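You operate a simulated robot arm through the tools that you are given. There is no shell and no other tool.

You are at the controls of a simulated robot arm. One attempt, no reset.

Task
Cool the tunnel down fast.
Fine: exhaust lever to 90 and locked again, fan on high, heat off; wait till the screen says COLD.

It is judged by the outcome, as a careful person would: the job done as asked, and still so three seconds after it is handed in. It fails if anything else is knocked over, pushed out of place, dropped, spilled or broken.

Robot
A 7-joint arm with a two-finger parallel gripper, fixed in place. Base frame: the origin is at the foot of the arm, x ahead of it, y to its left, z up. Units: mm, rad, N and s.
Its first joint turns from -2.897 to 2.897 rad. Payload 4.4 kg.
Tool frame: the origin (TCP) lies between the finger pads and is the grasp point; the fingertips stand 23 mm ahead of it; z points along the fingers, y is the line along which they close. Largest opening 94 mm; finger width 38, thickness 10; the body of the gripper, 54 by 96 mm, starts 39 mm behind the TCP.
Orientation is told as [roll, pitch, yaw] about the base's x, y, z axes, in that order, counted from this pose: with the fingers straight down and closing along the base's y, the tool's x points along the base's -x, its y along +y and its z along -z.

Tools
- The arm moves only by the tool servo_tool. Its argument "commands" is a list of rows, each a list of 7 numbers: the turn, a rotation vector about the tool's x, y, z in rad, then the shift along the tool's x, y, z in mm, then the finger opening in mm, from 0 to 94. In form: [[rx, ry, rz, x, y, z, claw], ...]. A call has 1 to 20 rows; each row is the pose to reach, as a shift and turn from the pose commanded when the call began, along the tool's axes at that moment. Rows are played at 5 a second. More than 50 mm and 0.15 rad between two rows, or a gripper value outside its range, and nothing of the call is played. A pose out of reach is approached as far as the arm can. The call stops where the force on the tool passes 70 N (or 10 N more than at its start, if that is more) or the arm is blocked; 0.2 s more then pass. Each finger travels about 108 mm/s and halts on what it meets, pressing with about 30 N; the grip force reading is that of the motor and also rises with nothing between the fingers. The clock runs only during rows and for 0.2 s after the last one: add rows that repeat a pose to give the fingers time. It gives the time, the measured TCP pose, the force on the tool (base axes), the opening and the grip force at its end, in the units of the frame above (readings bear some noise), with the torque about the TCP (base axes, N m) and any sound that the robot's microphone picked up, and new pictures: "show" is both (left out), scene, wrist or none.
- Cameras (640 x 400 px; columns grow to the right, rows downward): "scene" is fixed at [49.4, -500.4, 1485.8]; the picture's right is [0.12, -0.99, 0.00], its down [-0.61, -0.07, -0.79] and it looks along [0.78, 0.10, -0.61] (base axes); focal length 220 px, centre (320, 200). "wrist" rides on the gripper at [86, 16, -75] in the tool frame; the picture's right is [-0.18, 0.98, 0.00], its down [-0.58, -0.11, -0.81] and it looks along [-0.79, -0.15, 0.59] (tool axes); focal length 243 px, centre (320, 200). There is no depth. A picture from a camera that has moved, and an enlarged one, comes with that camera's place and axes in the base frame and with its lens.
- enlarge(camera, box): a new picture of the part [left, top, right, bottom] of that camera's present view, enlarged. It takes no simulated time.
- hand_in(): hands the job in; it is judged then, once.

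Nothing tells you positions but the pictures and the camera data. Unless the task says otherwise, let go and move clear before handing in.

The tools are called after ">>>" as name(argument=value, ...) on one line, values as JSON. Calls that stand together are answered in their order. servo_tool: Moves the arm, as the interface text tells. Its arguments: {"type":"object","properties":{"commands":{"type":"array"},"show":{"type":"string","enum":["both","scene","wrist","none"]}},"required":["commands"]} The other tools are called the same way: enlarge (camera, box) takes an enlarged picture of a part of a camera's view; hand_in () hands the job in.

At the start:

```text
time: 0.0
tcp_pos: [297.4, -448.2, 1350.4]
tcp_rot: [-0.001, -0.001, -0.001]
contact_force: [0.0, 0.5, 0.7]
wrist_torque: [-0.01, 0.01, 0.01]
gripper_width: 93.9
grip_force: 0.2
```

scene: 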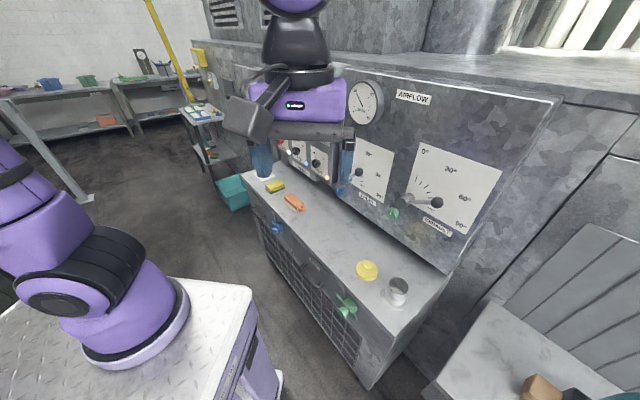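
wrist: 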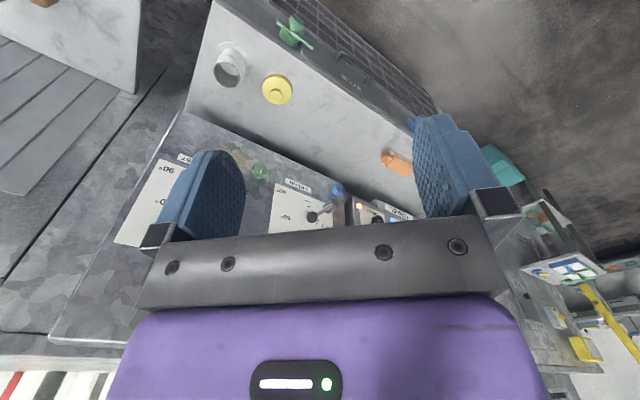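

I see a control panel with dials (AIRFLOW gauge, an exhaust scale 0–90, an inlet scale, and others behind the gripper) above a bench ledge with loose objects. I'll look closer before moving.

>>> enlarge(camera="scene", box=[340, 70, 540, 270])

>>> enlarge(camera="scene", box=[240, 110, 400, 230])

>>> enlarge(camera="wrist", box=[100, 120, 440, 300])

>>> enlarge(camera="scene", box=[240, 160, 480, 380])

```text
2.00 times, centred on (440, 170) of scene
camera zoom: at [49.4, -500.4, 1485.8], right [0.12, -0.99, 0.0], down [-0.61, -0.07, -0.79], along [0.78, 0.1, -0.61], focal length 440 px, centre (80, 260)
```

zoom: 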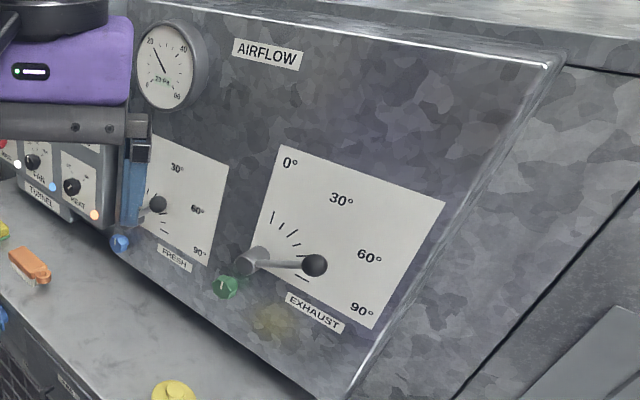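

```text
3.33 times, centred on (320, 170) of scene
camera zoom: at [49.4, -500.4, 1485.8], right [0.12, -0.99, 0.0], down [-0.61, -0.07, -0.79], along [0.78, 0.1, -0.61], focal length 734 px, centre (320, 300)
```

zoom: 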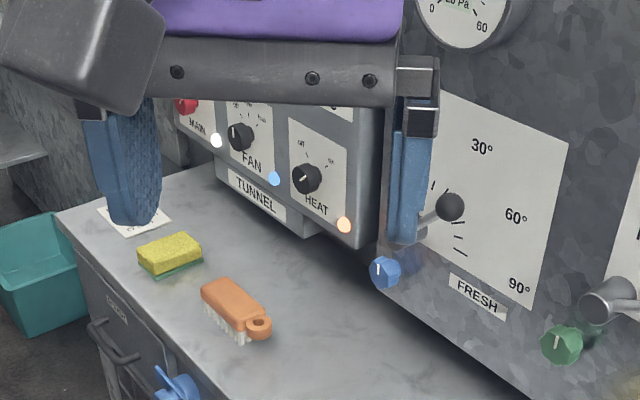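

```text
1.88 times, centred on (270, 210) of wrist
camera zoom: at [210.6, -432.4, 1425.3], right [0.18, 0.98, 0.0], down [0.58, -0.11, 0.81], along [0.79, -0.15, -0.59], focal length 457 px, centre (414, 181)
```

zoom: 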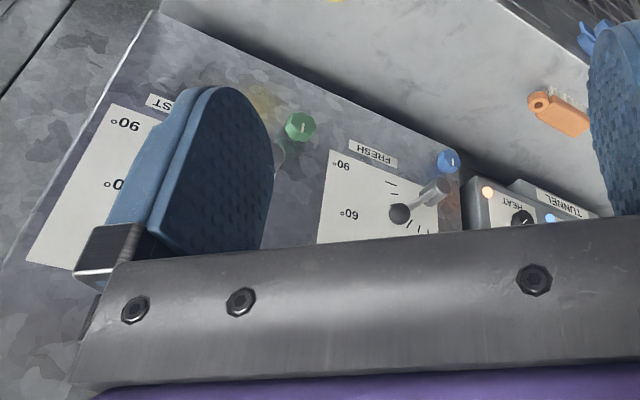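

```text
1.82 times, centred on (360, 270) of scene
camera zoom: at [49.4, -500.4, 1485.8], right [0.12, -0.99, 0.0], down [-0.61, -0.07, -0.79], along [0.78, 0.1, -0.61], focal length 400 px, centre (247, 73)
```

zoom: 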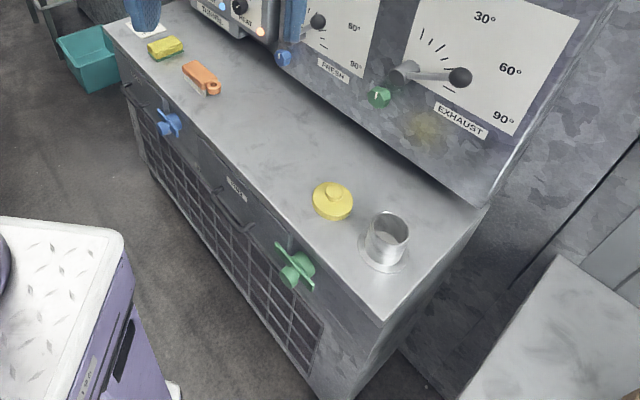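

The gripper hides part of the panel (the TUNNEL box with MAIN/FAN/HEAT knobs and probably the screen). I'll shift sideways to the left at the same height to uncover it and get parallax for locating things.

>>> servo_tool(commands=[[0, 0, 0, 0, 45, 0, 94], [0, 0, 0, 0, 90, 0, 94], [0, 0, 0, 0, 135, 0, 94], [0, 0, 0, 0, 180, 0, 94], [0, 0, 0, 0, 225, 0, 94], [0, 0, 0, 0, 270, 0, 94], [0, 0, 0, 0, 300, 0, 94]], show="both")

```text
time: 1.6
tcp_pos: [296.5, -150.2, 1350.6]
tcp_rot: [-0.001, 0.002, -0.001]
contact_force: [0.6, -0.6, 0.4]
wrist_torque: [0.02, 0.01, -0.03]
gripper_width: 94.1
grip_force: 0.0
camera wrist: at [210.8, -133.8, 1426.1], right [0.19, 0.98, 0.0], down [0.58, -0.11, 0.81], along [0.79, -0.15, -0.59], focal length 243 px, centre (320, 200)
```

scene: 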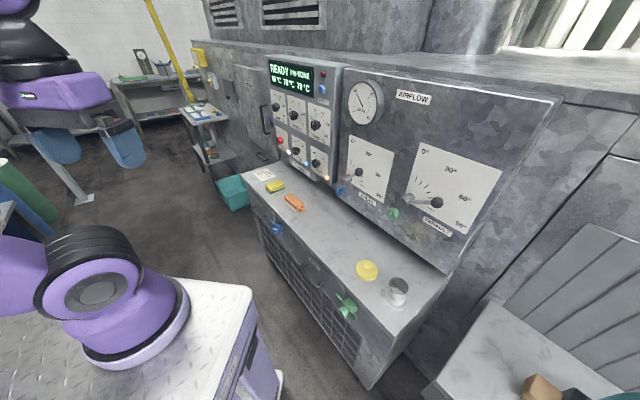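
wrist: 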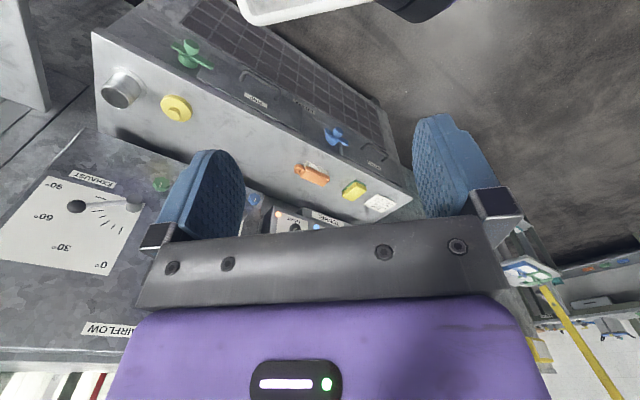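

The tunnel box with a screen is now visible. Let me read it and the knobs closely.

>>> enlarge(camera="scene", box=[255, 50, 351, 110])

>>> enlarge(camera="scene", box=[255, 95, 351, 190])

>>> enlarge(camera="scene", box=[335, 75, 495, 245])

>>> enlarge(camera="wrist", box=[0, 130, 240, 280])

```text
6.67 times, centred on (303, 80) of scene
camera zoom: at [49.4, -500.4, 1485.8], right [0.12, -0.99, 0.0], down [-0.61, -0.07, -0.79], along [0.78, 0.1, -0.61], focal length 1468 px, centre (433, 1000)
```

zoom: 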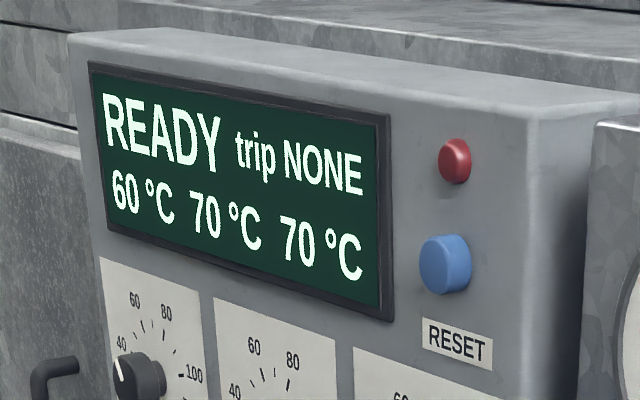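

```text
4.21 times, centred on (303, 142) of scene
camera zoom: at [49.4, -500.4, 1485.8], right [0.12, -0.99, 0.0], down [-0.61, -0.07, -0.79], along [0.78, 0.1, -0.61], focal length 927 px, centre (392, 442)
```

zoom: 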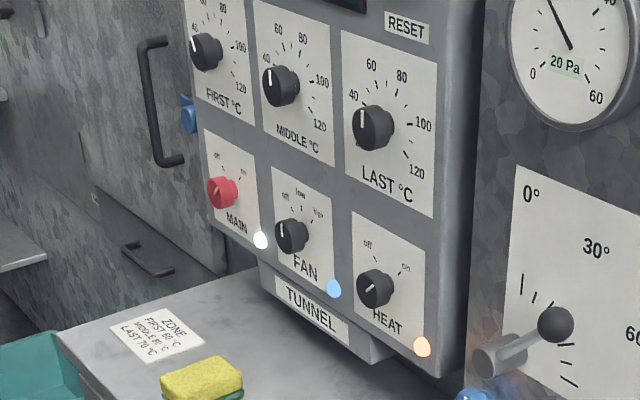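

```text
2.35 times, centred on (415, 160) of scene
camera zoom: at [49.4, -500.4, 1485.8], right [0.12, -0.99, 0.0], down [-0.61, -0.07, -0.79], along [0.78, 0.1, -0.61], focal length 518 px, centre (96, 294)
```

zoom: 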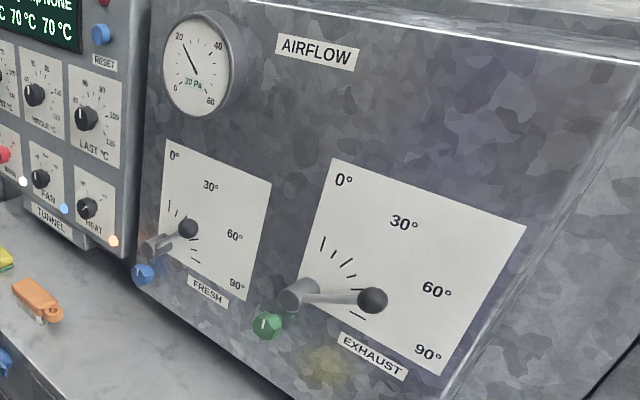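

```text
2.67 times, centred on (120, 205) of wrist
camera zoom: at [210.8, -133.8, 1426.1], right [0.19, 0.98, 0.0], down [0.58, -0.11, 0.81], along [0.79, -0.15, -0.59], focal length 647 px, centre (853, 187)
```

zoom: 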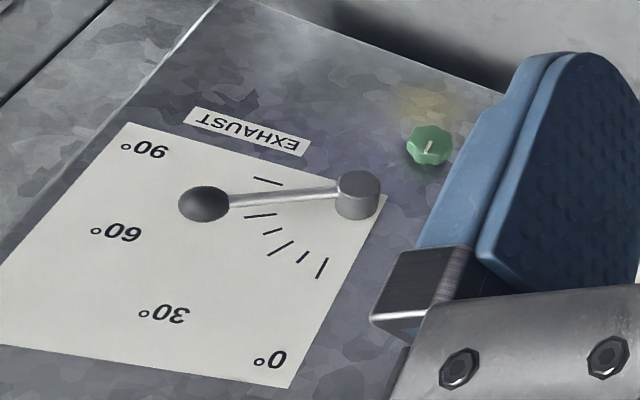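

The screen reads "READY, trip NONE, 60/70/70 °C". The exhaust lever pivots at the grey hub with a black ball at its end, roughly at 70–75° now, with a green clamp knob beside it. I'll turn the wrist toward the panel for a closer look.

>>> servo_tool(commands=[[0, 0, 0.1, -28, -35, 4, 94], [0, 0, 0.2, -56, -70, 8, 94], [0, 0, 0.3, -84, -105, 12, 94], [0, 0, 0.4, -112, -140, 16, 94], [0, 0, 0.5, -140, -175, 20, 94], [0, 0, 0.6, -166, -211, 25, 94], [0, 0, 0.6, -166, -211, 25, 94]], show="both")

```text
time: 3.2
tcp_pos: [459.8, -357.3, 1327.1]
tcp_rot: [0.0, -0.001, -0.6]
contact_force: [-0.3, -0.2, 0.3]
wrist_torque: [-0.01, 0.0, 0.01]
gripper_width: 93.8
grip_force: 0.1
camera wrist: at [397.9, -295.2, 1402.5], right [0.71, 0.71, 0.0], down [0.42, -0.42, 0.81], along [0.57, -0.57, -0.59], focal length 243 px, centre (320, 200)
```

scene: 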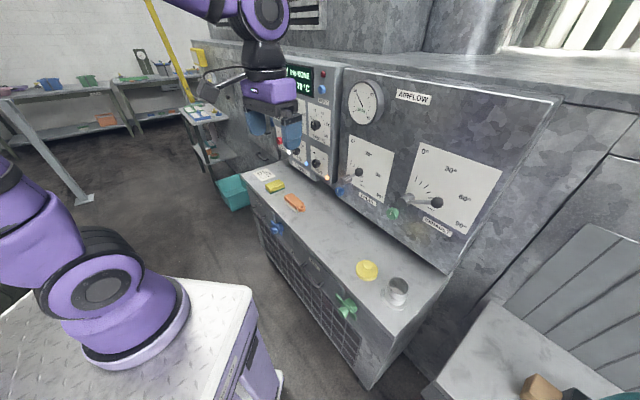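
wrist: 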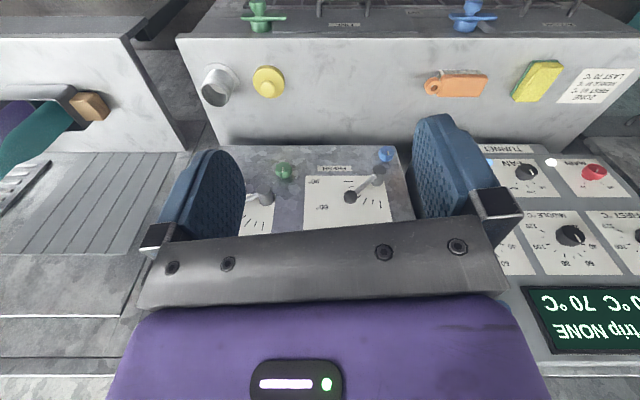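

The camera now faces the panel squarely; the panel's normal runs at −45° azimuth. Using two views, the exhaust hub is near (618,−696,1063) with its ball near (547,−754,1117), i.e. at about 60°. I'll move closer in front of the exhaust section for details of the lever and green knob.

>>> servo_tool(commands=[[0, 0, 0, -20, -29, 22, 94], [0, 0, 0, -40, -59, 44, 94], [0, 0, 0, -60, -88, 66, 94], [0, 0, 0, -80, -118, 88, 94], [0, 0, 0, -100, -147, 110, 94], [0, 0, 0, -119, -177, 132, 94], [0, 0, 0, -119, -177, 132, 94]], show="both")

```text
time: 4.8
tcp_pos: [463.8, -573.6, 1195.4]
tcp_rot: [-0.001, 0.0, -0.601]
contact_force: [0.3, 0.6, -0.4]
wrist_torque: [-0.04, 0.0, 0.01]
gripper_width: 94.1
grip_force: 0.0
camera wrist: at [400.5, -511.3, 1270.1], right [0.71, 0.71, 0.0], down [0.42, -0.42, 0.81], along [0.57, -0.57, -0.59], focal length 243 px, centre (320, 200)
```

scene: 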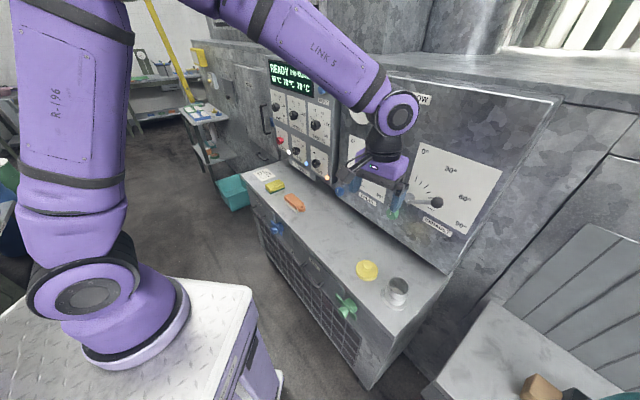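
wrist: 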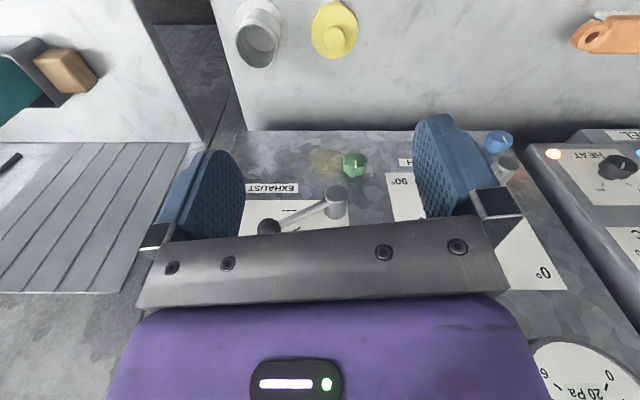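

>>> enlarge(camera="wrist", box=[230, 120, 430, 245])

>>> enlarge(camera="wrist", box=[440, 110, 640, 235])

```text
3.20 times, centred on (330, 182) of wrist
camera zoom: at [400.5, -511.3, 1270.1], right [0.71, 0.71, 0.0], down [0.42, -0.42, 0.81], along [0.57, -0.57, -0.59], focal length 776 px, centre (288, 256)
```

zoom: 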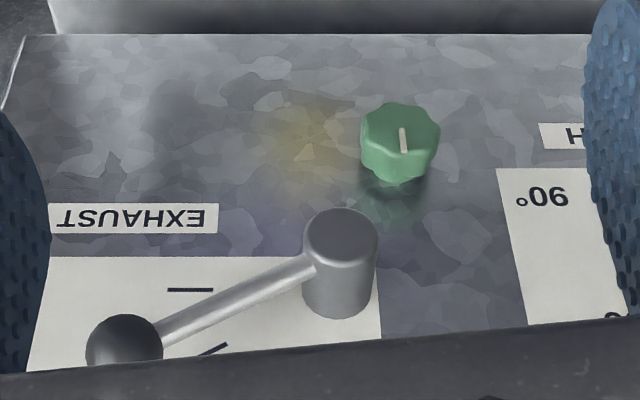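

```text
3.20 times, centred on (540, 172) of wrist
camera zoom: at [400.5, -511.3, 1270.1], right [0.71, 0.71, 0.0], down [0.42, -0.42, 0.81], along [0.57, -0.57, -0.59], focal length 776 px, centre (-384, 288)
```

zoom: 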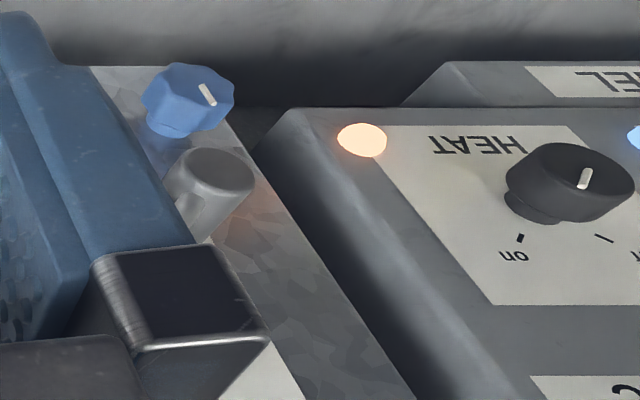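

>>> enlarge(camera="scene", box=[260, 210, 380, 330])

>>> enlarge(camera="wrist", box=[290, 140, 390, 215])

>>> enlarge(camera="scene", box=[255, 120, 345, 200])

```text
3.33 times, centred on (320, 270) of scene
camera zoom: at [49.4, -500.4, 1485.8], right [0.12, -0.99, 0.0], down [-0.61, -0.07, -0.79], along [0.78, 0.1, -0.61], focal length 734 px, centre (320, -33)
```

zoom: 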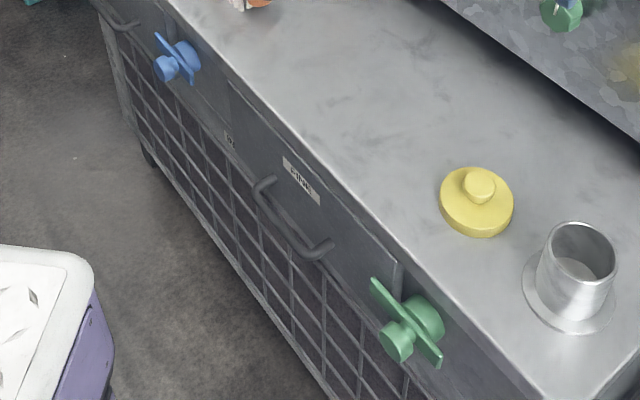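

```text
5.33 times, centred on (340, 178) of wrist
camera zoom: at [400.5, -511.3, 1270.1], right [0.71, 0.71, 0.0], down [0.42, -0.42, 0.81], along [0.57, -0.57, -0.59], focal length 1294 px, centre (213, 320)
```

zoom: 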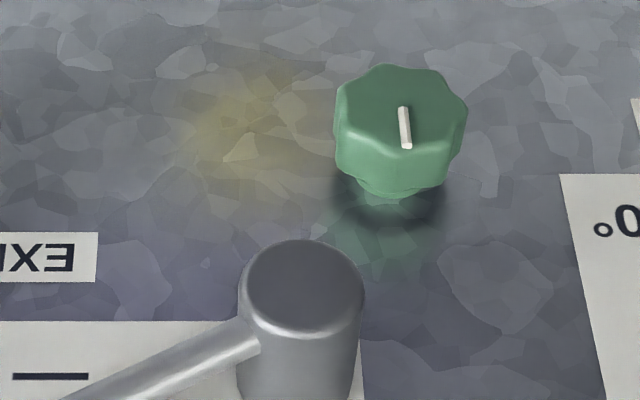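

```text
5.00 times, centred on (300, 160) of scene
camera zoom: at [49.4, -500.4, 1485.8], right [0.12, -0.99, 0.0], down [-0.61, -0.07, -0.79], along [0.78, 0.1, -0.61], focal length 1101 px, centre (420, 400)
```

zoom: 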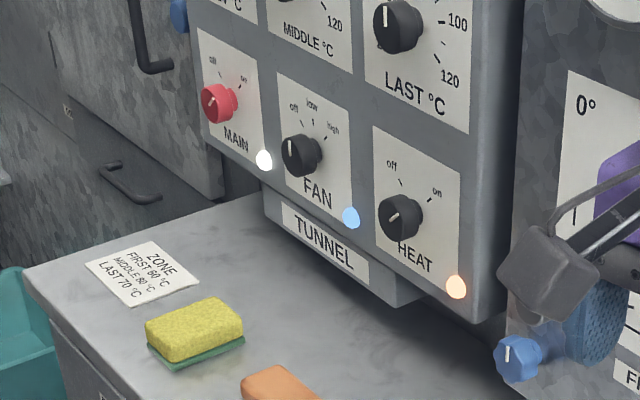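

The panel is essentially vertical, at about 955 mm from the base along azimuth −45°. The green clamp knob's white mark points up, as does the blue one's. Now I'll align the yaw exactly with the panel normal, backing off a little, before tipping the tool forward.

>>> servo_tool(commands=[[0, 0, 0.1, 20, 0, 0, 94], [0, 0, 0.185, 40, 0, 0, 94], [0, 0, 0.185, 60, 0, 0, 94], [0, 0, 0.185, 60, 0, 0, 94]], show="none")

>>> servo_tool(commands=[[0, -0.13, 0, 0, 0, 0, 94], [0, -0.26, 0, 0, 0, 0, 94], [0, -0.39, 0, 0, 0, 0, 94], [0, -0.52, 0, 0, 0, 0, 94], [0, -0.65, 0, 0, 0, 0, 94], [0, -0.78, 0, 0, 0, 0, 94], [0, -0.91, 0, 0, 0, 0, 94], [0, -1.04, 0, 0, 0, 0, 94], [0, -1.17, 0, 0, 0, 0, 94], [0, -1.3, 0, 0, 0, 0, 94], [0, -1.43, 0, 0, 0, 0, 94], [0, -1.571, 0, 0, 0, 0, 94], [0, -1.571, 0, 0, 0, 0, 94]], show="both")

```text
time: 5.8
tcp_pos: [412.2, -542.2, 1194.0]
tcp_rot: [0.0, -0.001, -0.785]
contact_force: [0.3, 0.1, 0.3]
wrist_torque: [0.01, 0.01, 0.02]
gripper_width: 94.0
grip_force: 0.1
```

```text
time: 8.6
tcp_pos: [411.9, -539.7, 1193.6]
tcp_rot: [-2.856, -1.569, 2.071]
contact_force: [-0.5, 0.0, -0.4]
wrist_torque: [0.01, -0.03, 0.0]
gripper_width: 93.9
grip_force: 0.0
camera wrist: at [371.0, -475.0, 1107.4], right [0.69, 0.7, 0.18], down [-0.65, 0.49, 0.58], along [0.31, -0.52, 0.79], focal length 243 px, centre (320, 200)
```

scene: 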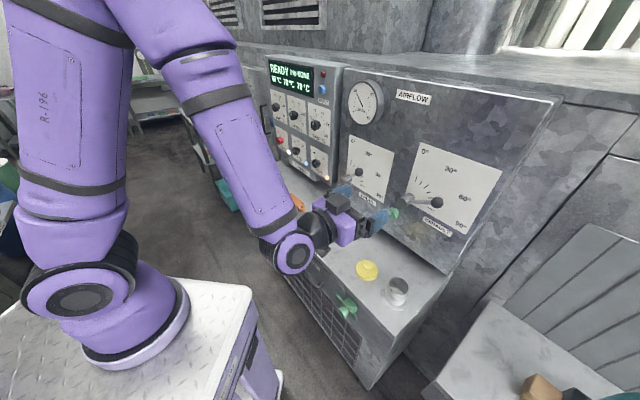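
wrist: 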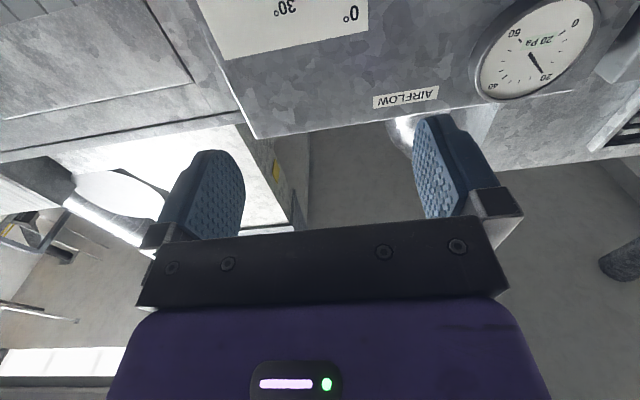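

The tool now points horizontally at the panel with the camera underneath. Next I'll descend to the green knob's height and stay about 130 mm off the panel to refine its position.

>>> servo_tool(commands=[[0, 0, 0, 40, 14, 0, 94], [0, 0, 0, 80, 28, 0, 94], [0, 0, 0, 120, 42, 10, 94], [0, 0, 0, 160, 56, 30, 94], [0, 0, 0, 195, 66, 60, 94], [0, 0, 0, 216, 72, 95, 94], [0, 0, 0, 216, 72, 120, 94], [0, 0, 0, 216, 72, 120, 94]], show="both")

```text
time: 10.4
tcp_pos: [542.1, -575.3, 979.7]
tcp_rot: [1.112, -1.568, -1.888]
contact_force: [0.2, 0.7, -0.7]
wrist_torque: [-0.01, -0.01, 0.02]
gripper_width: 94.1
grip_force: 0.0
out of reach, approached as far as the arm can: row 7, 8
camera wrist: at [500.3, -511.7, 893.5], right [0.69, 0.7, 0.19], down [-0.65, 0.49, 0.58], along [0.32, -0.52, 0.79], focal length 243 px, centre (320, 200)
```

scene: 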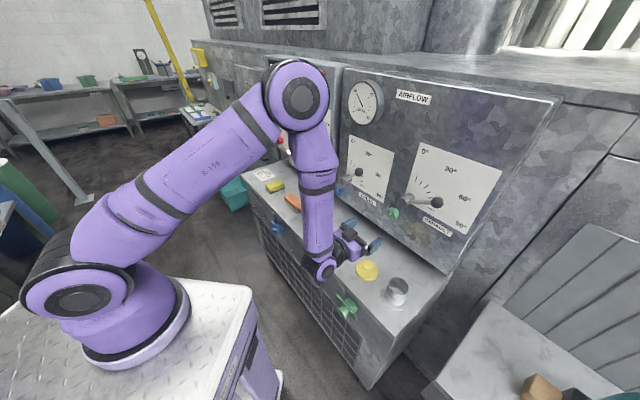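
wrist: 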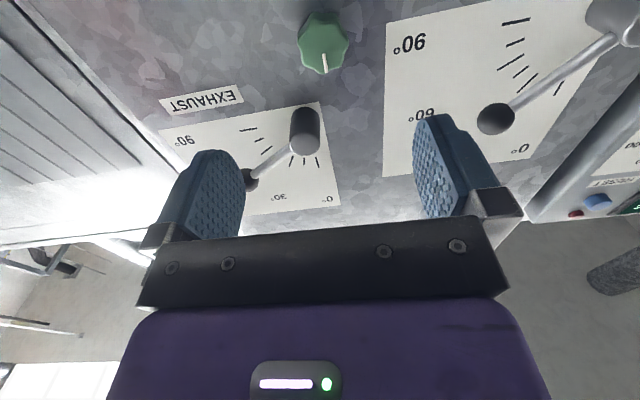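

I can see the green knob ahead and slightly off-centre. The arm reported a reach limit, so I'll test a small forward step to see how freely it moves here.

>>> servo_tool(commands=[[0, 0, 0, 0, 0, 15, 94], [0, 0, 0, 0, 0, 30, 94], [0, 0, 0, 0, 0, 30, 94]], show="none")

>>> enlarge(camera="wrist", box=[150, 0, 450, 190])

```text
time: 11.2
tcp_pos: [560.0, -601.0, 980.4]
tcp_rot: [1.188, -1.568, -1.967]
contact_force: [0.5, -0.3, -0.3]
wrist_torque: [0.02, 0.03, -0.02]
gripper_width: 94.0
grip_force: 0.0
out of reach, approached as far as the arm can: row 1, 2, 3
```

```text
2.11 times, centred on (300, 95) of wrist
camera zoom: at [518.4, -537.1, 894.3], right [0.69, 0.7, 0.19], down [-0.65, 0.49, 0.58], along [0.32, -0.52, 0.79], focal length 511 px, centre (362, 421)
```

zoom: 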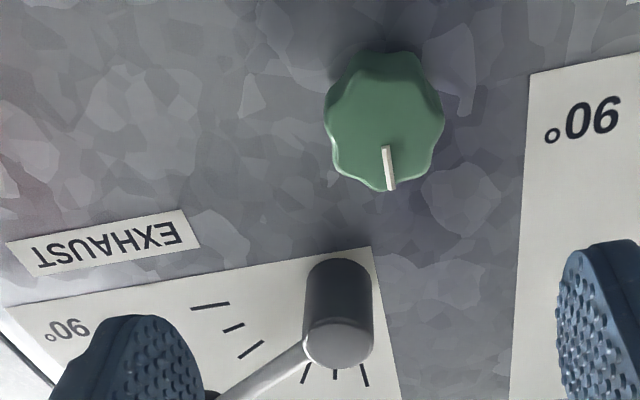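

The knob's white mark points straight up (toward the lever hub). The pose is slightly limited at this wrist angle, so I'll try yawing the tool a few degrees to relieve the joint.

>>> servo_tool(commands=[[-0.08, 0, 0, 0, 0, 0, 94], [-0.15, 0, 0, 0, 0, 0, 94], [-0.15, 0, 0, 0, 0, 0, 94]], show="both")

```text
time: 12.0
tcp_pos: [559.8, -602.0, 979.2]
tcp_rot: [-0.121, -1.57, -0.513]
contact_force: [-0.5, 0.3, -0.1]
wrist_torque: [-0.01, 0.03, 0.03]
gripper_width: 94.0
grip_force: 0.0
camera wrist: at [508.6, -543.2, 893.6], right [0.58, 0.79, 0.18], down [-0.71, 0.39, 0.58], along [0.39, -0.47, 0.79], focal length 243 px, centre (320, 200)
```

scene: 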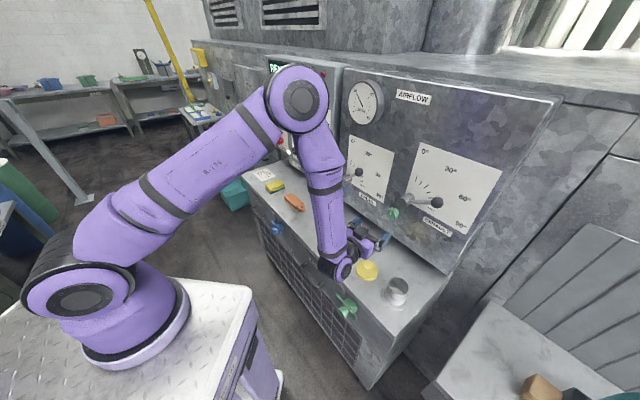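
wrist: 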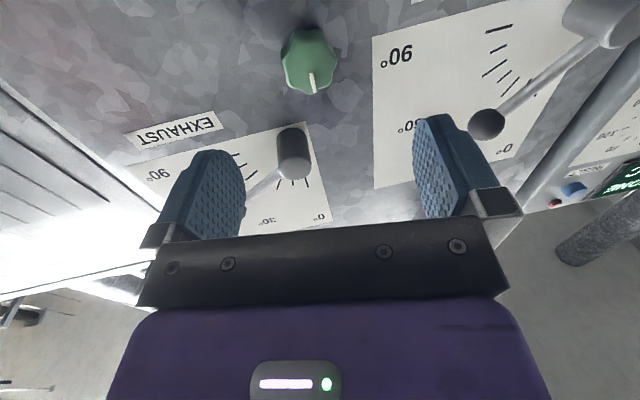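

That relieved the limit. The knob face is at about t=−18, height 978, 20–25 mm proud of the panel. Advancing with open fingers to just short of the knob.

>>> servo_tool(commands=[[0, 0, 0, 0, -2, 25, 94], [0, 0, 0, 0, -4, 50, 94], [0, 0, 0, 0, -5, 75, 94], [0, 0, 0, 0, -5, 85, 94], [0, 0, 0, 0, -5, 85, 94]], show="both")

>>> enlarge(camera="wrist", box=[220, 0, 440, 140])

>>> enlarge(camera="scene", box=[330, 160, 460, 280])

```text
time: 13.2
tcp_pos: [624.4, -657.5, 979.4]
tcp_rot: [-1.369, -1.57, 0.734]
contact_force: [0.3, 0.2, 0.4]
wrist_torque: [-0.05, 0.02, -0.02]
gripper_width: 93.9
grip_force: 0.1
camera wrist: at [573.8, -599.0, 893.0], right [0.58, 0.79, 0.18], down [-0.71, 0.39, 0.58], along [0.39, -0.47, 0.79], focal length 243 px, centre (320, 200)
```

scene: 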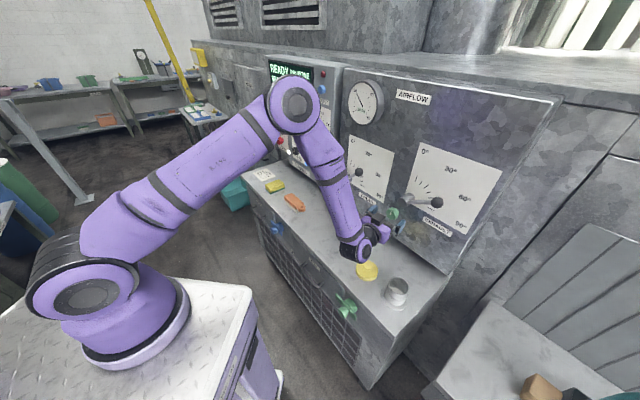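
wrist: 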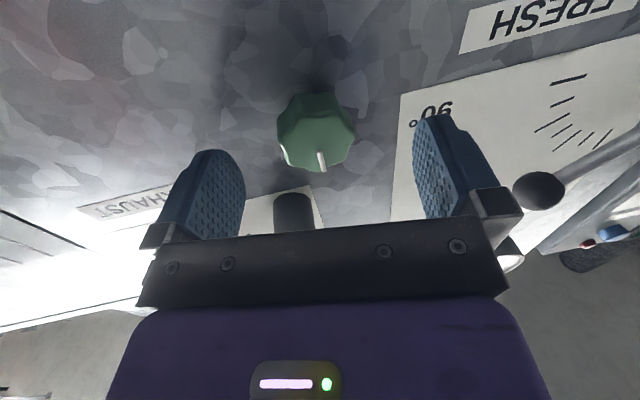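

```text
2.86 times, centred on (330, 70) of wrist
camera zoom: at [573.8, -599.0, 893.0], right [0.58, 0.79, 0.18], down [-0.71, 0.39, 0.58], along [0.39, -0.47, 0.79], focal length 693 px, centre (291, 571)
```

zoom: 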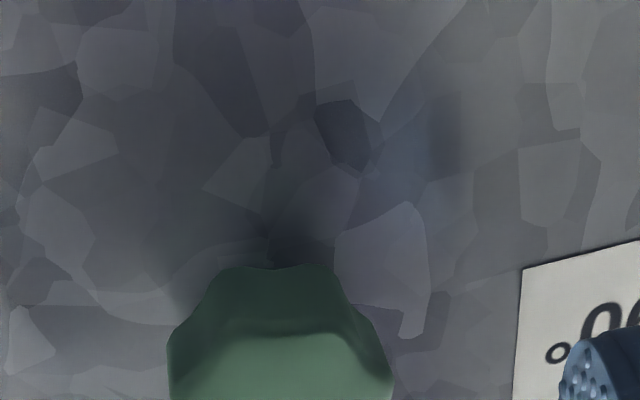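

```text
3.33 times, centred on (395, 220) of scene
camera zoom: at [49.4, -500.4, 1485.8], right [0.12, -0.99, 0.0], down [-0.61, -0.07, -0.79], along [0.78, 0.1, -0.61], focal length 734 px, centre (70, 133)
```

zoom: 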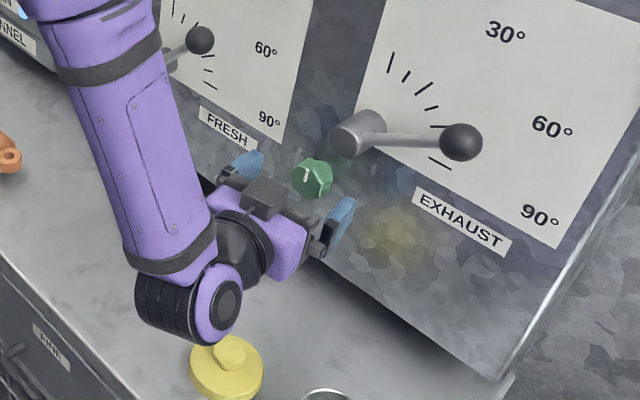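

Alignment with the knob is good. I'll partially close the fingers, advance, and reduce the yaw tilt to be as square to the panel as the arm allows.

>>> servo_tool(commands=[[0, 0, 0, 0, 0, 0, 66], [0, 0, 0, 0, 0, 0, 66], [0.04, 0, 0, 0, 0, 8, 66], [0.08, 0, 0, 0, 0, 14, 66], [0.08, 0, 0, 0, 0, 14, 66]], show="wrist")

```text
time: 14.4
tcp_pos: [636.0, -664.5, 980.3]
tcp_rot: [-2.011, -1.57, 1.294]
contact_force: [-0.1, 0.3, 0.3]
wrist_torque: [-0.01, 0.0, 0.01]
gripper_width: 66.0
grip_force: 0.1
camera wrist: at [590.0, -602.9, 893.6], right [0.64, 0.74, 0.18], down [-0.68, 0.45, 0.58], along [0.35, -0.5, 0.79], focal length 243 px, centre (320, 200)
```

wrist: 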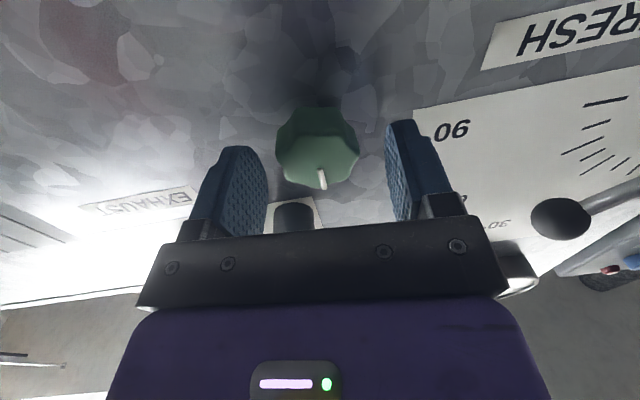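

>>> servo_tool(commands=[[0.05, 0, 0, 0, 0, 5, 62], [0.05, 0, 0, 0, 0, 10, 62], [0.05, 0, 0, 0, 0, 10, 62]], show="wrist")

>>> enlarge(camera="scene", box=[355, 180, 425, 240])

```text
time: 15.2
tcp_pos: [638.6, -675.0, 981.8]
tcp_rot: [1.174, -1.568, -1.927]
contact_force: [0.4, -0.9, 0.2]
wrist_torque: [0.0, -0.01, 0.01]
gripper_width: 62.2
grip_force: 0.0
out of reach, approached as far as the arm can: row 1, 2, 3
camera wrist: at [595.3, -611.7, 895.1], right [0.67, 0.72, 0.19], down [-0.66, 0.47, 0.58], along [0.33, -0.52, 0.79], focal length 243 px, centre (320, 200)
```

wrist: 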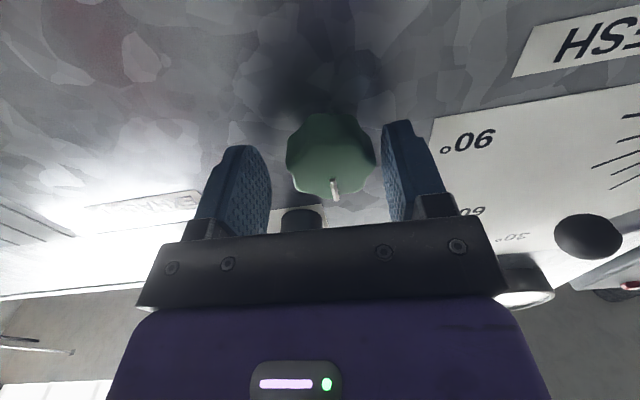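

```text
6.67 times, centred on (390, 210) of scene
camera zoom: at [49.4, -500.4, 1485.8], right [0.12, -0.99, 0.0], down [-0.61, -0.07, -0.79], along [0.78, 0.1, -0.61], focal length 1468 px, centre (-147, 133)
```

zoom: 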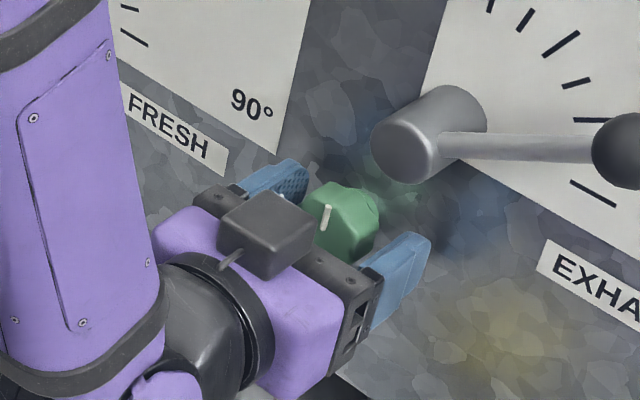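

The knob sits between the fingers but a few mm off-centre, and the last bit of yaw hits the limit. I'll back the yaw off slightly, centre on the knob, and close on it.

>>> servo_tool(commands=[[-0.05, 0, 0, 0, 5, 0, 62], [-0.05, 0, 0, 1.5, 5, 0, 62], [-0.05, 0, 0, 1.5, 5, 0, 62]], show="none")

>>> servo_tool(commands=[[0, 0, 0, 0, 0, 0, 50], [0, 0, 0, 0, 0, 0, 44], [0, 0, 0, 0, 0, 0, 36], [0, 0, 0, 0, 0, 0, 36]], show="wrist")

```text
time: 16.0
tcp_pos: [641.3, -672.5, 981.0]
tcp_rot: [2.853, -1.571, 2.715]
contact_force: [0.7, 0.2, -0.6]
wrist_torque: [-0.01, 0.02, 0.01]
gripper_width: 61.9
grip_force: 0.1
```

```text
time: 17.0
tcp_pos: [640.9, -671.8, 980.7]
tcp_rot: [2.916, -1.57, 2.653]
contact_force: [0.8, 1.1, -0.5]
wrist_torque: [0.0, -0.01, -0.28]
gripper_width: 39.5
grip_force: 45.0
camera wrist: at [596.3, -610.6, 894.1], right [0.64, 0.74, 0.18], down [-0.68, 0.45, 0.58], along [0.35, -0.5, 0.79], focal length 243 px, centre (320, 200)
```

wrist: 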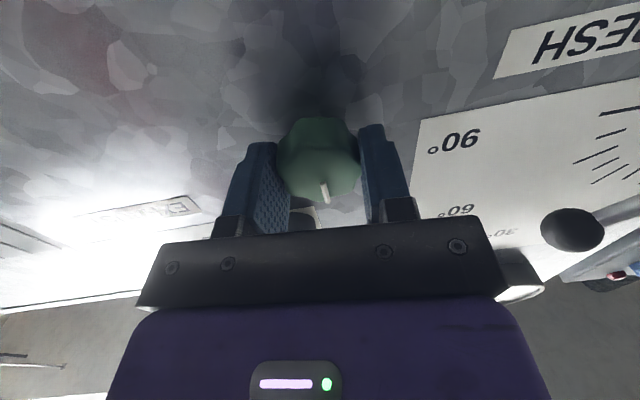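

The knob is gripped. I'll try turning it counter-clockwise (to loosen) in small steps and watch the torque.

>>> servo_tool(commands=[[0, 0, -0.1, 0, 0, 0, 34], [0, 0, -0.2, 0, 0, 0, 34], [0, 0, -0.3, 0, 0, 0, 34], [0, 0, -0.4, 0, 0, 0, 34]], show="wrist")

```text
time: 17.8
tcp_pos: [642.4, -673.3, 981.6]
tcp_rot: [-1.507, -1.318, 0.841]
contact_force: [14.0, 22.8, 2.1]
wrist_torque: [-0.02, -0.19, 0.45]
gripper_width: 40.2
grip_force: 44.3
out of reach, approached as far as the arm can: row 2, 3
stopped in row 3: the force on the tool passed its limit at 79 N (the readings are from after the stop); the commanded pose is now the measured one
camera wrist: at [579.3, -629.7, 894.6], right [0.62, 0.79, -0.07], down [-0.6, 0.52, 0.6], along [0.51, -0.33, 0.79], focal length 243 px, centre (320, 200)
```

wrist: 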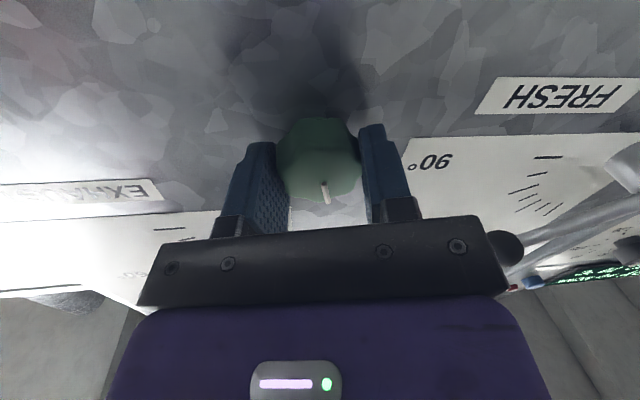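

The knob turned with the fingers about 0.25 rad, but the wrist's last joint is near its limit in that direction. I'll release, back off, and re-grip with the wrist rolled a quarter turn clockwise so I have a full counter-clockwise stroke available.

>>> servo_tool(commands=[[0, 0, 0, 0, 0, 0, 50], [0, 0, 0, 0, 0, 0, 64], [0, 0, 0, 0, 0, 0, 66], [0, 0, 0, 0, 0, -15, 66], [0, 0, 0, 0, 0, -32, 66], [0, 0, 0, 0, 0, -32, 66]], show="wrist")

```text
time: 19.2
tcp_pos: [612.6, -657.1, 981.7]
tcp_rot: [-1.505, -1.315, 0.831]
contact_force: [-0.6, 0.3, 0.1]
wrist_torque: [-0.01, 0.0, -0.01]
gripper_width: 65.9
grip_force: 0.0
camera wrist: at [549.9, -613.9, 895.0], right [0.62, 0.78, -0.07], down [-0.6, 0.53, 0.6], along [0.51, -0.33, 0.79], focal length 243 px, centre (320, 200)
```

wrist: 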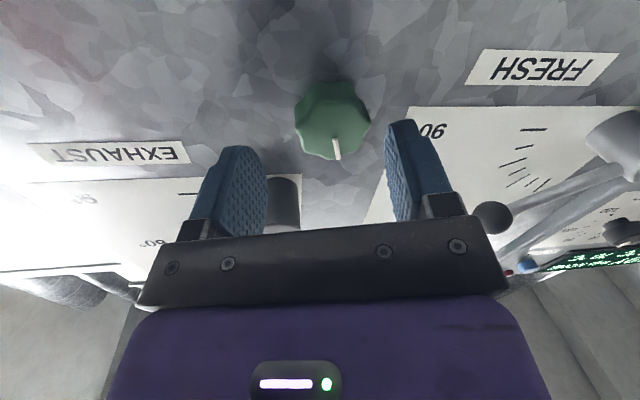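

>>> servo_tool(commands=[[0, 0, 0.13, 0, 0, 0, 66], [0, 0, 0.26, 0, 0, 0, 66], [0, 0, 0.39, 0, 0, 0, 66], [0, 0, 0.52, 0, 0, 0, 66], [0, 0, 0.65, 0, 0, 0, 66], [0, 0, 0.78, 0, 0, 0, 66], [0, 0, 0.91, 0, 0, 0, 66], [0, 0, 1.04, 0, 0, 0, 66], [0, 0, 1.17, 0, 0, 0, 66], [0, 0, 1.3, 0, 0, 0, 66], [0, 0, 1.43, 0, 0, 0, 66], [0, 0, 1.56, 0, 0, 0, 66], [0, 0, 1.69, 0, 0, 0, 66], [0, 0, 1.82, 0, 0, 0, 66], [0, 0, 1.82, 0, 0, 0, 66]], show="both")

>>> enlarge(camera="scene", box=[355, 160, 475, 250])

```text
time: 22.4
tcp_pos: [614.4, -656.0, 981.8]
tcp_rot: [1.552, -0.002, -2.246]
contact_force: [-0.3, 0.3, 0.4]
wrist_torque: [0.0, 0.01, 0.0]
gripper_width: 66.3
grip_force: 0.0
camera wrist: at [609.0, -541.6, 998.8], right [-0.1, -0.15, 0.98], down [-0.99, 0.05, -0.09], along [-0.03, -0.99, -0.16], focal length 243 px, centre (320, 200)
```

scene: 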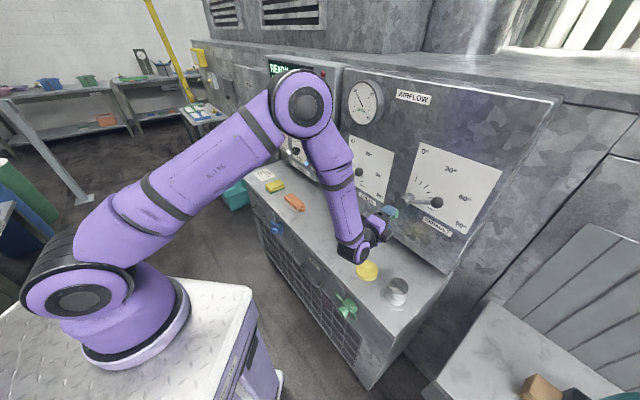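
wrist: 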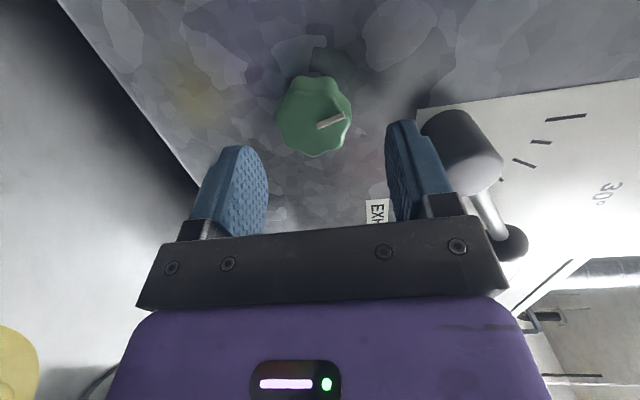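

```text
4.44 times, centred on (415, 205) of scene
camera zoom: at [49.4, -500.4, 1485.8], right [0.12, -0.99, 0.0], down [-0.61, -0.07, -0.79], along [0.78, 0.1, -0.61], focal length 979 px, centre (-102, 178)
```

zoom: 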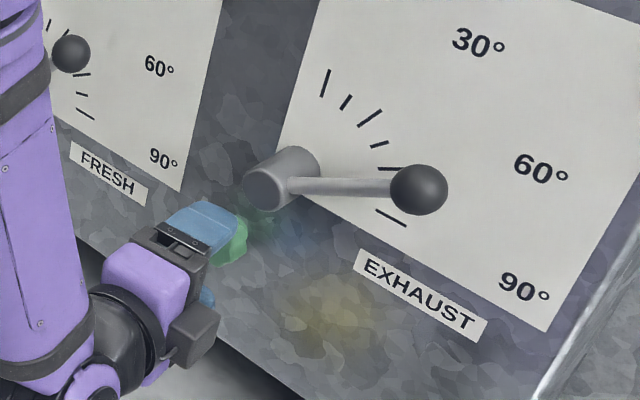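

The mark has rotated slightly counter-clockwise, so the knob does turn. The wrist is now rolled a quarter turn; I'll re-centre and grip the knob with the fingers above and below it.

>>> servo_tool(commands=[[0, -0.025, 0, 4, -2, 10, 64], [0, -0.05, 0, 7, -2.5, 20, 64], [0, -0.05, 0, 7, -2.5, 31, 64], [0, -0.05, 0, 7, -2.5, 31, 64]], show="wrist")

```text
time: 23.4
tcp_pos: [644.1, -669.1, 979.2]
tcp_rot: [1.554, -0.006, -2.295]
contact_force: [-0.8, 0.6, 0.3]
wrist_torque: [0.04, 0.03, -0.01]
gripper_width: 64.2
grip_force: 0.1
camera wrist: at [645.4, -554.9, 995.0], right [-0.11, -0.14, 0.98], down [-0.99, 0.1, -0.09], along [-0.08, -0.98, -0.15], focal length 243 px, centre (320, 200)
```

wrist: 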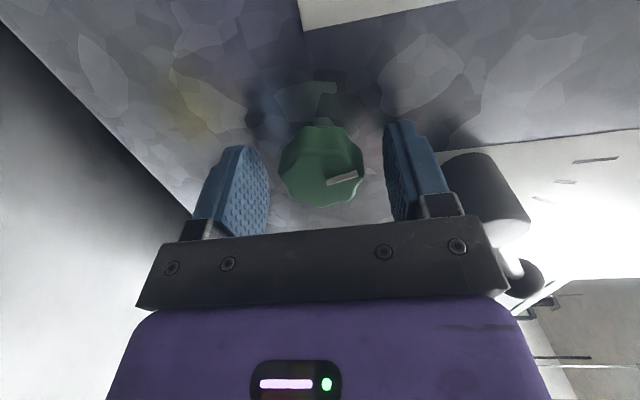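

>>> servo_tool(commands=[[0, 0, 0, 0, 0, 0, 50], [0, 0, 0, 0, 0, 0, 42], [0, 0, 0, 0, 0, 0, 34], [0, 0, 0, 0, 0, 0, 34]], show="none")

>>> servo_tool(commands=[[0, 0, -0.12, 0, 0, 0, 34], [0, 0, -0.24, 0, 0, 0, 34], [0, 0, -0.36, 0, 0, 0, 34], [0, 0, -0.48, 0, 0, 0, 34]], show="wrist")

```text
time: 24.4
tcp_pos: [642.8, -669.9, 978.5]
tcp_rot: [1.555, -0.005, -2.296]
contact_force: [0.4, -0.6, 2.6]
wrist_torque: [0.01, 0.04, 0.04]
gripper_width: 39.7
grip_force: 44.8
```

```text
time: 25.4
tcp_pos: [642.9, -669.1, 976.9]
tcp_rot: [1.545, -0.486, -2.282]
contact_force: [6.4, -5.9, -18.1]
wrist_torque: [0.4, 0.38, -0.23]
gripper_width: 39.3
grip_force: 45.4
camera wrist: at [642.6, -556.4, 952.6], right [0.21, 0.21, 0.95], down [-0.98, 0.11, 0.19], along [-0.06, -0.97, 0.23], focal length 243 px, centre (320, 200)
```

wrist: 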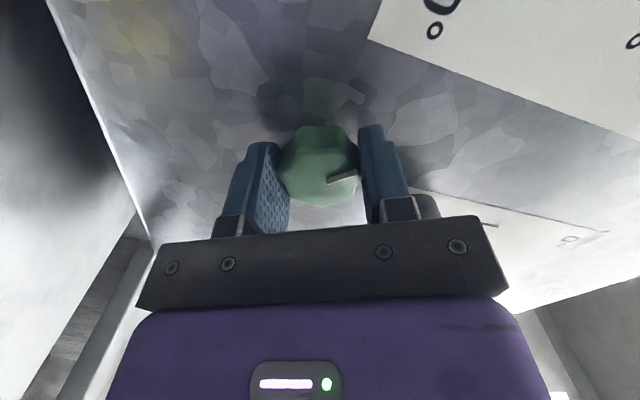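

The knob is turning smoothly with the grip (about 0.5 N·m of friction). Continuing counter-clockwise.

>>> servo_tool(commands=[[0, 0, -0.12, 0, 0, 0, 34], [0, 0, -0.24, 0, 0, 0, 34], [0, 0, -0.36, 0, 0, 0, 34], [0, 0, -0.48, 0, 0, 0, 34]], show="wrist")

```text
time: 26.4
tcp_pos: [642.2, -669.8, 975.2]
tcp_rot: [1.532, -0.967, -2.261]
contact_force: [-12.7, 12.0, -38.1]
wrist_torque: [0.73, 0.72, 0.14]
gripper_width: 39.5
grip_force: 44.8
camera wrist: at [626.8, -572.6, 916.0], right [0.48, 0.52, 0.71], down [-0.87, 0.21, 0.43], along [0.07, -0.83, 0.55], focal length 243 px, centre (320, 200)
```

wrist: 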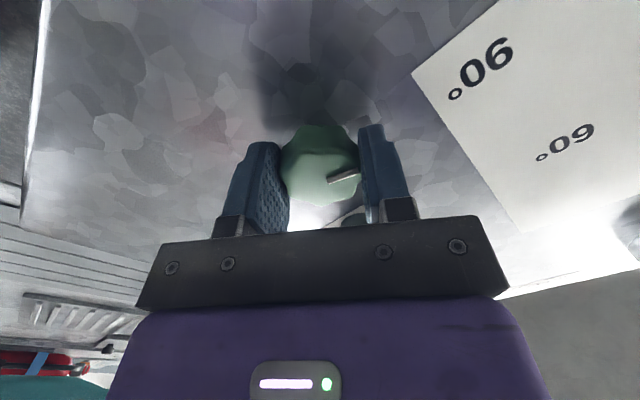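

>>> servo_tool(commands=[[0, 0, 0, 2.5, -1.7, -1.5, 34], [0, 0, -0.12, 2.5, -1.7, -1.5, 34], [0, 0, -0.24, 2.5, -1.7, -1.5, 34], [0, 0, -0.36, 2.5, -1.7, -1.5, 34], [0, 0, -0.36, 2.5, -1.7, -1.5, 34]], show="wrist")

>>> enlarge(camera="wrist", box=[230, 90, 410, 220])

```text
time: 27.6
tcp_pos: [641.3, -671.5, 975.9]
tcp_rot: [1.502, -1.325, -2.231]
contact_force: [5.0, -13.0, -24.8]
wrist_torque: [0.52, 0.36, -0.06]
gripper_width: 39.1
grip_force: 45.2
camera wrist: at [609.0, -592.8, 897.5], right [0.61, 0.68, 0.42], down [-0.76, 0.34, 0.55], along [0.23, -0.65, 0.72], focal length 243 px, centre (320, 200)
```

wrist: 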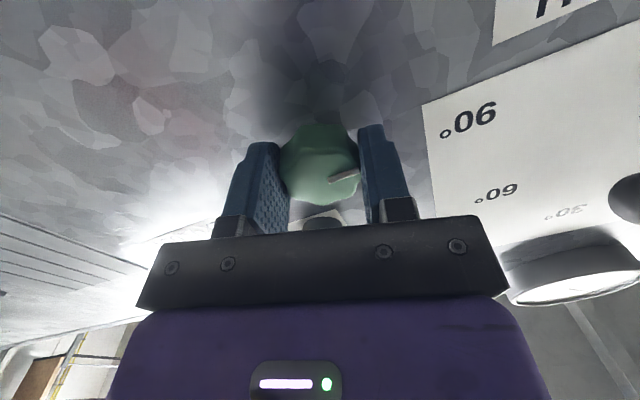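

```text
3.08 times, centred on (320, 155) of wrist
camera zoom: at [609.0, -592.8, 897.5], right [0.61, 0.68, 0.42], down [-0.76, 0.34, 0.55], along [0.23, -0.65, 0.72], focal length 746 px, centre (320, 338)
```

zoom: 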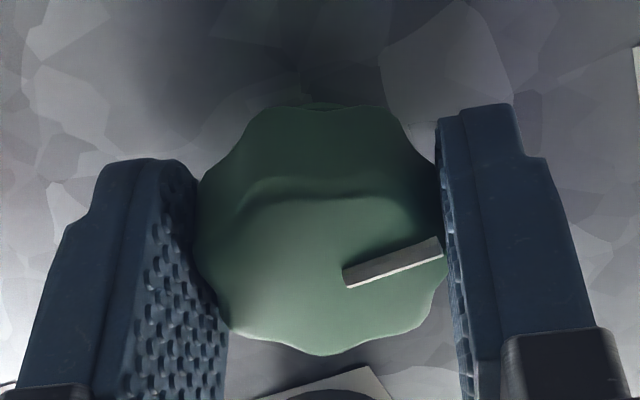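

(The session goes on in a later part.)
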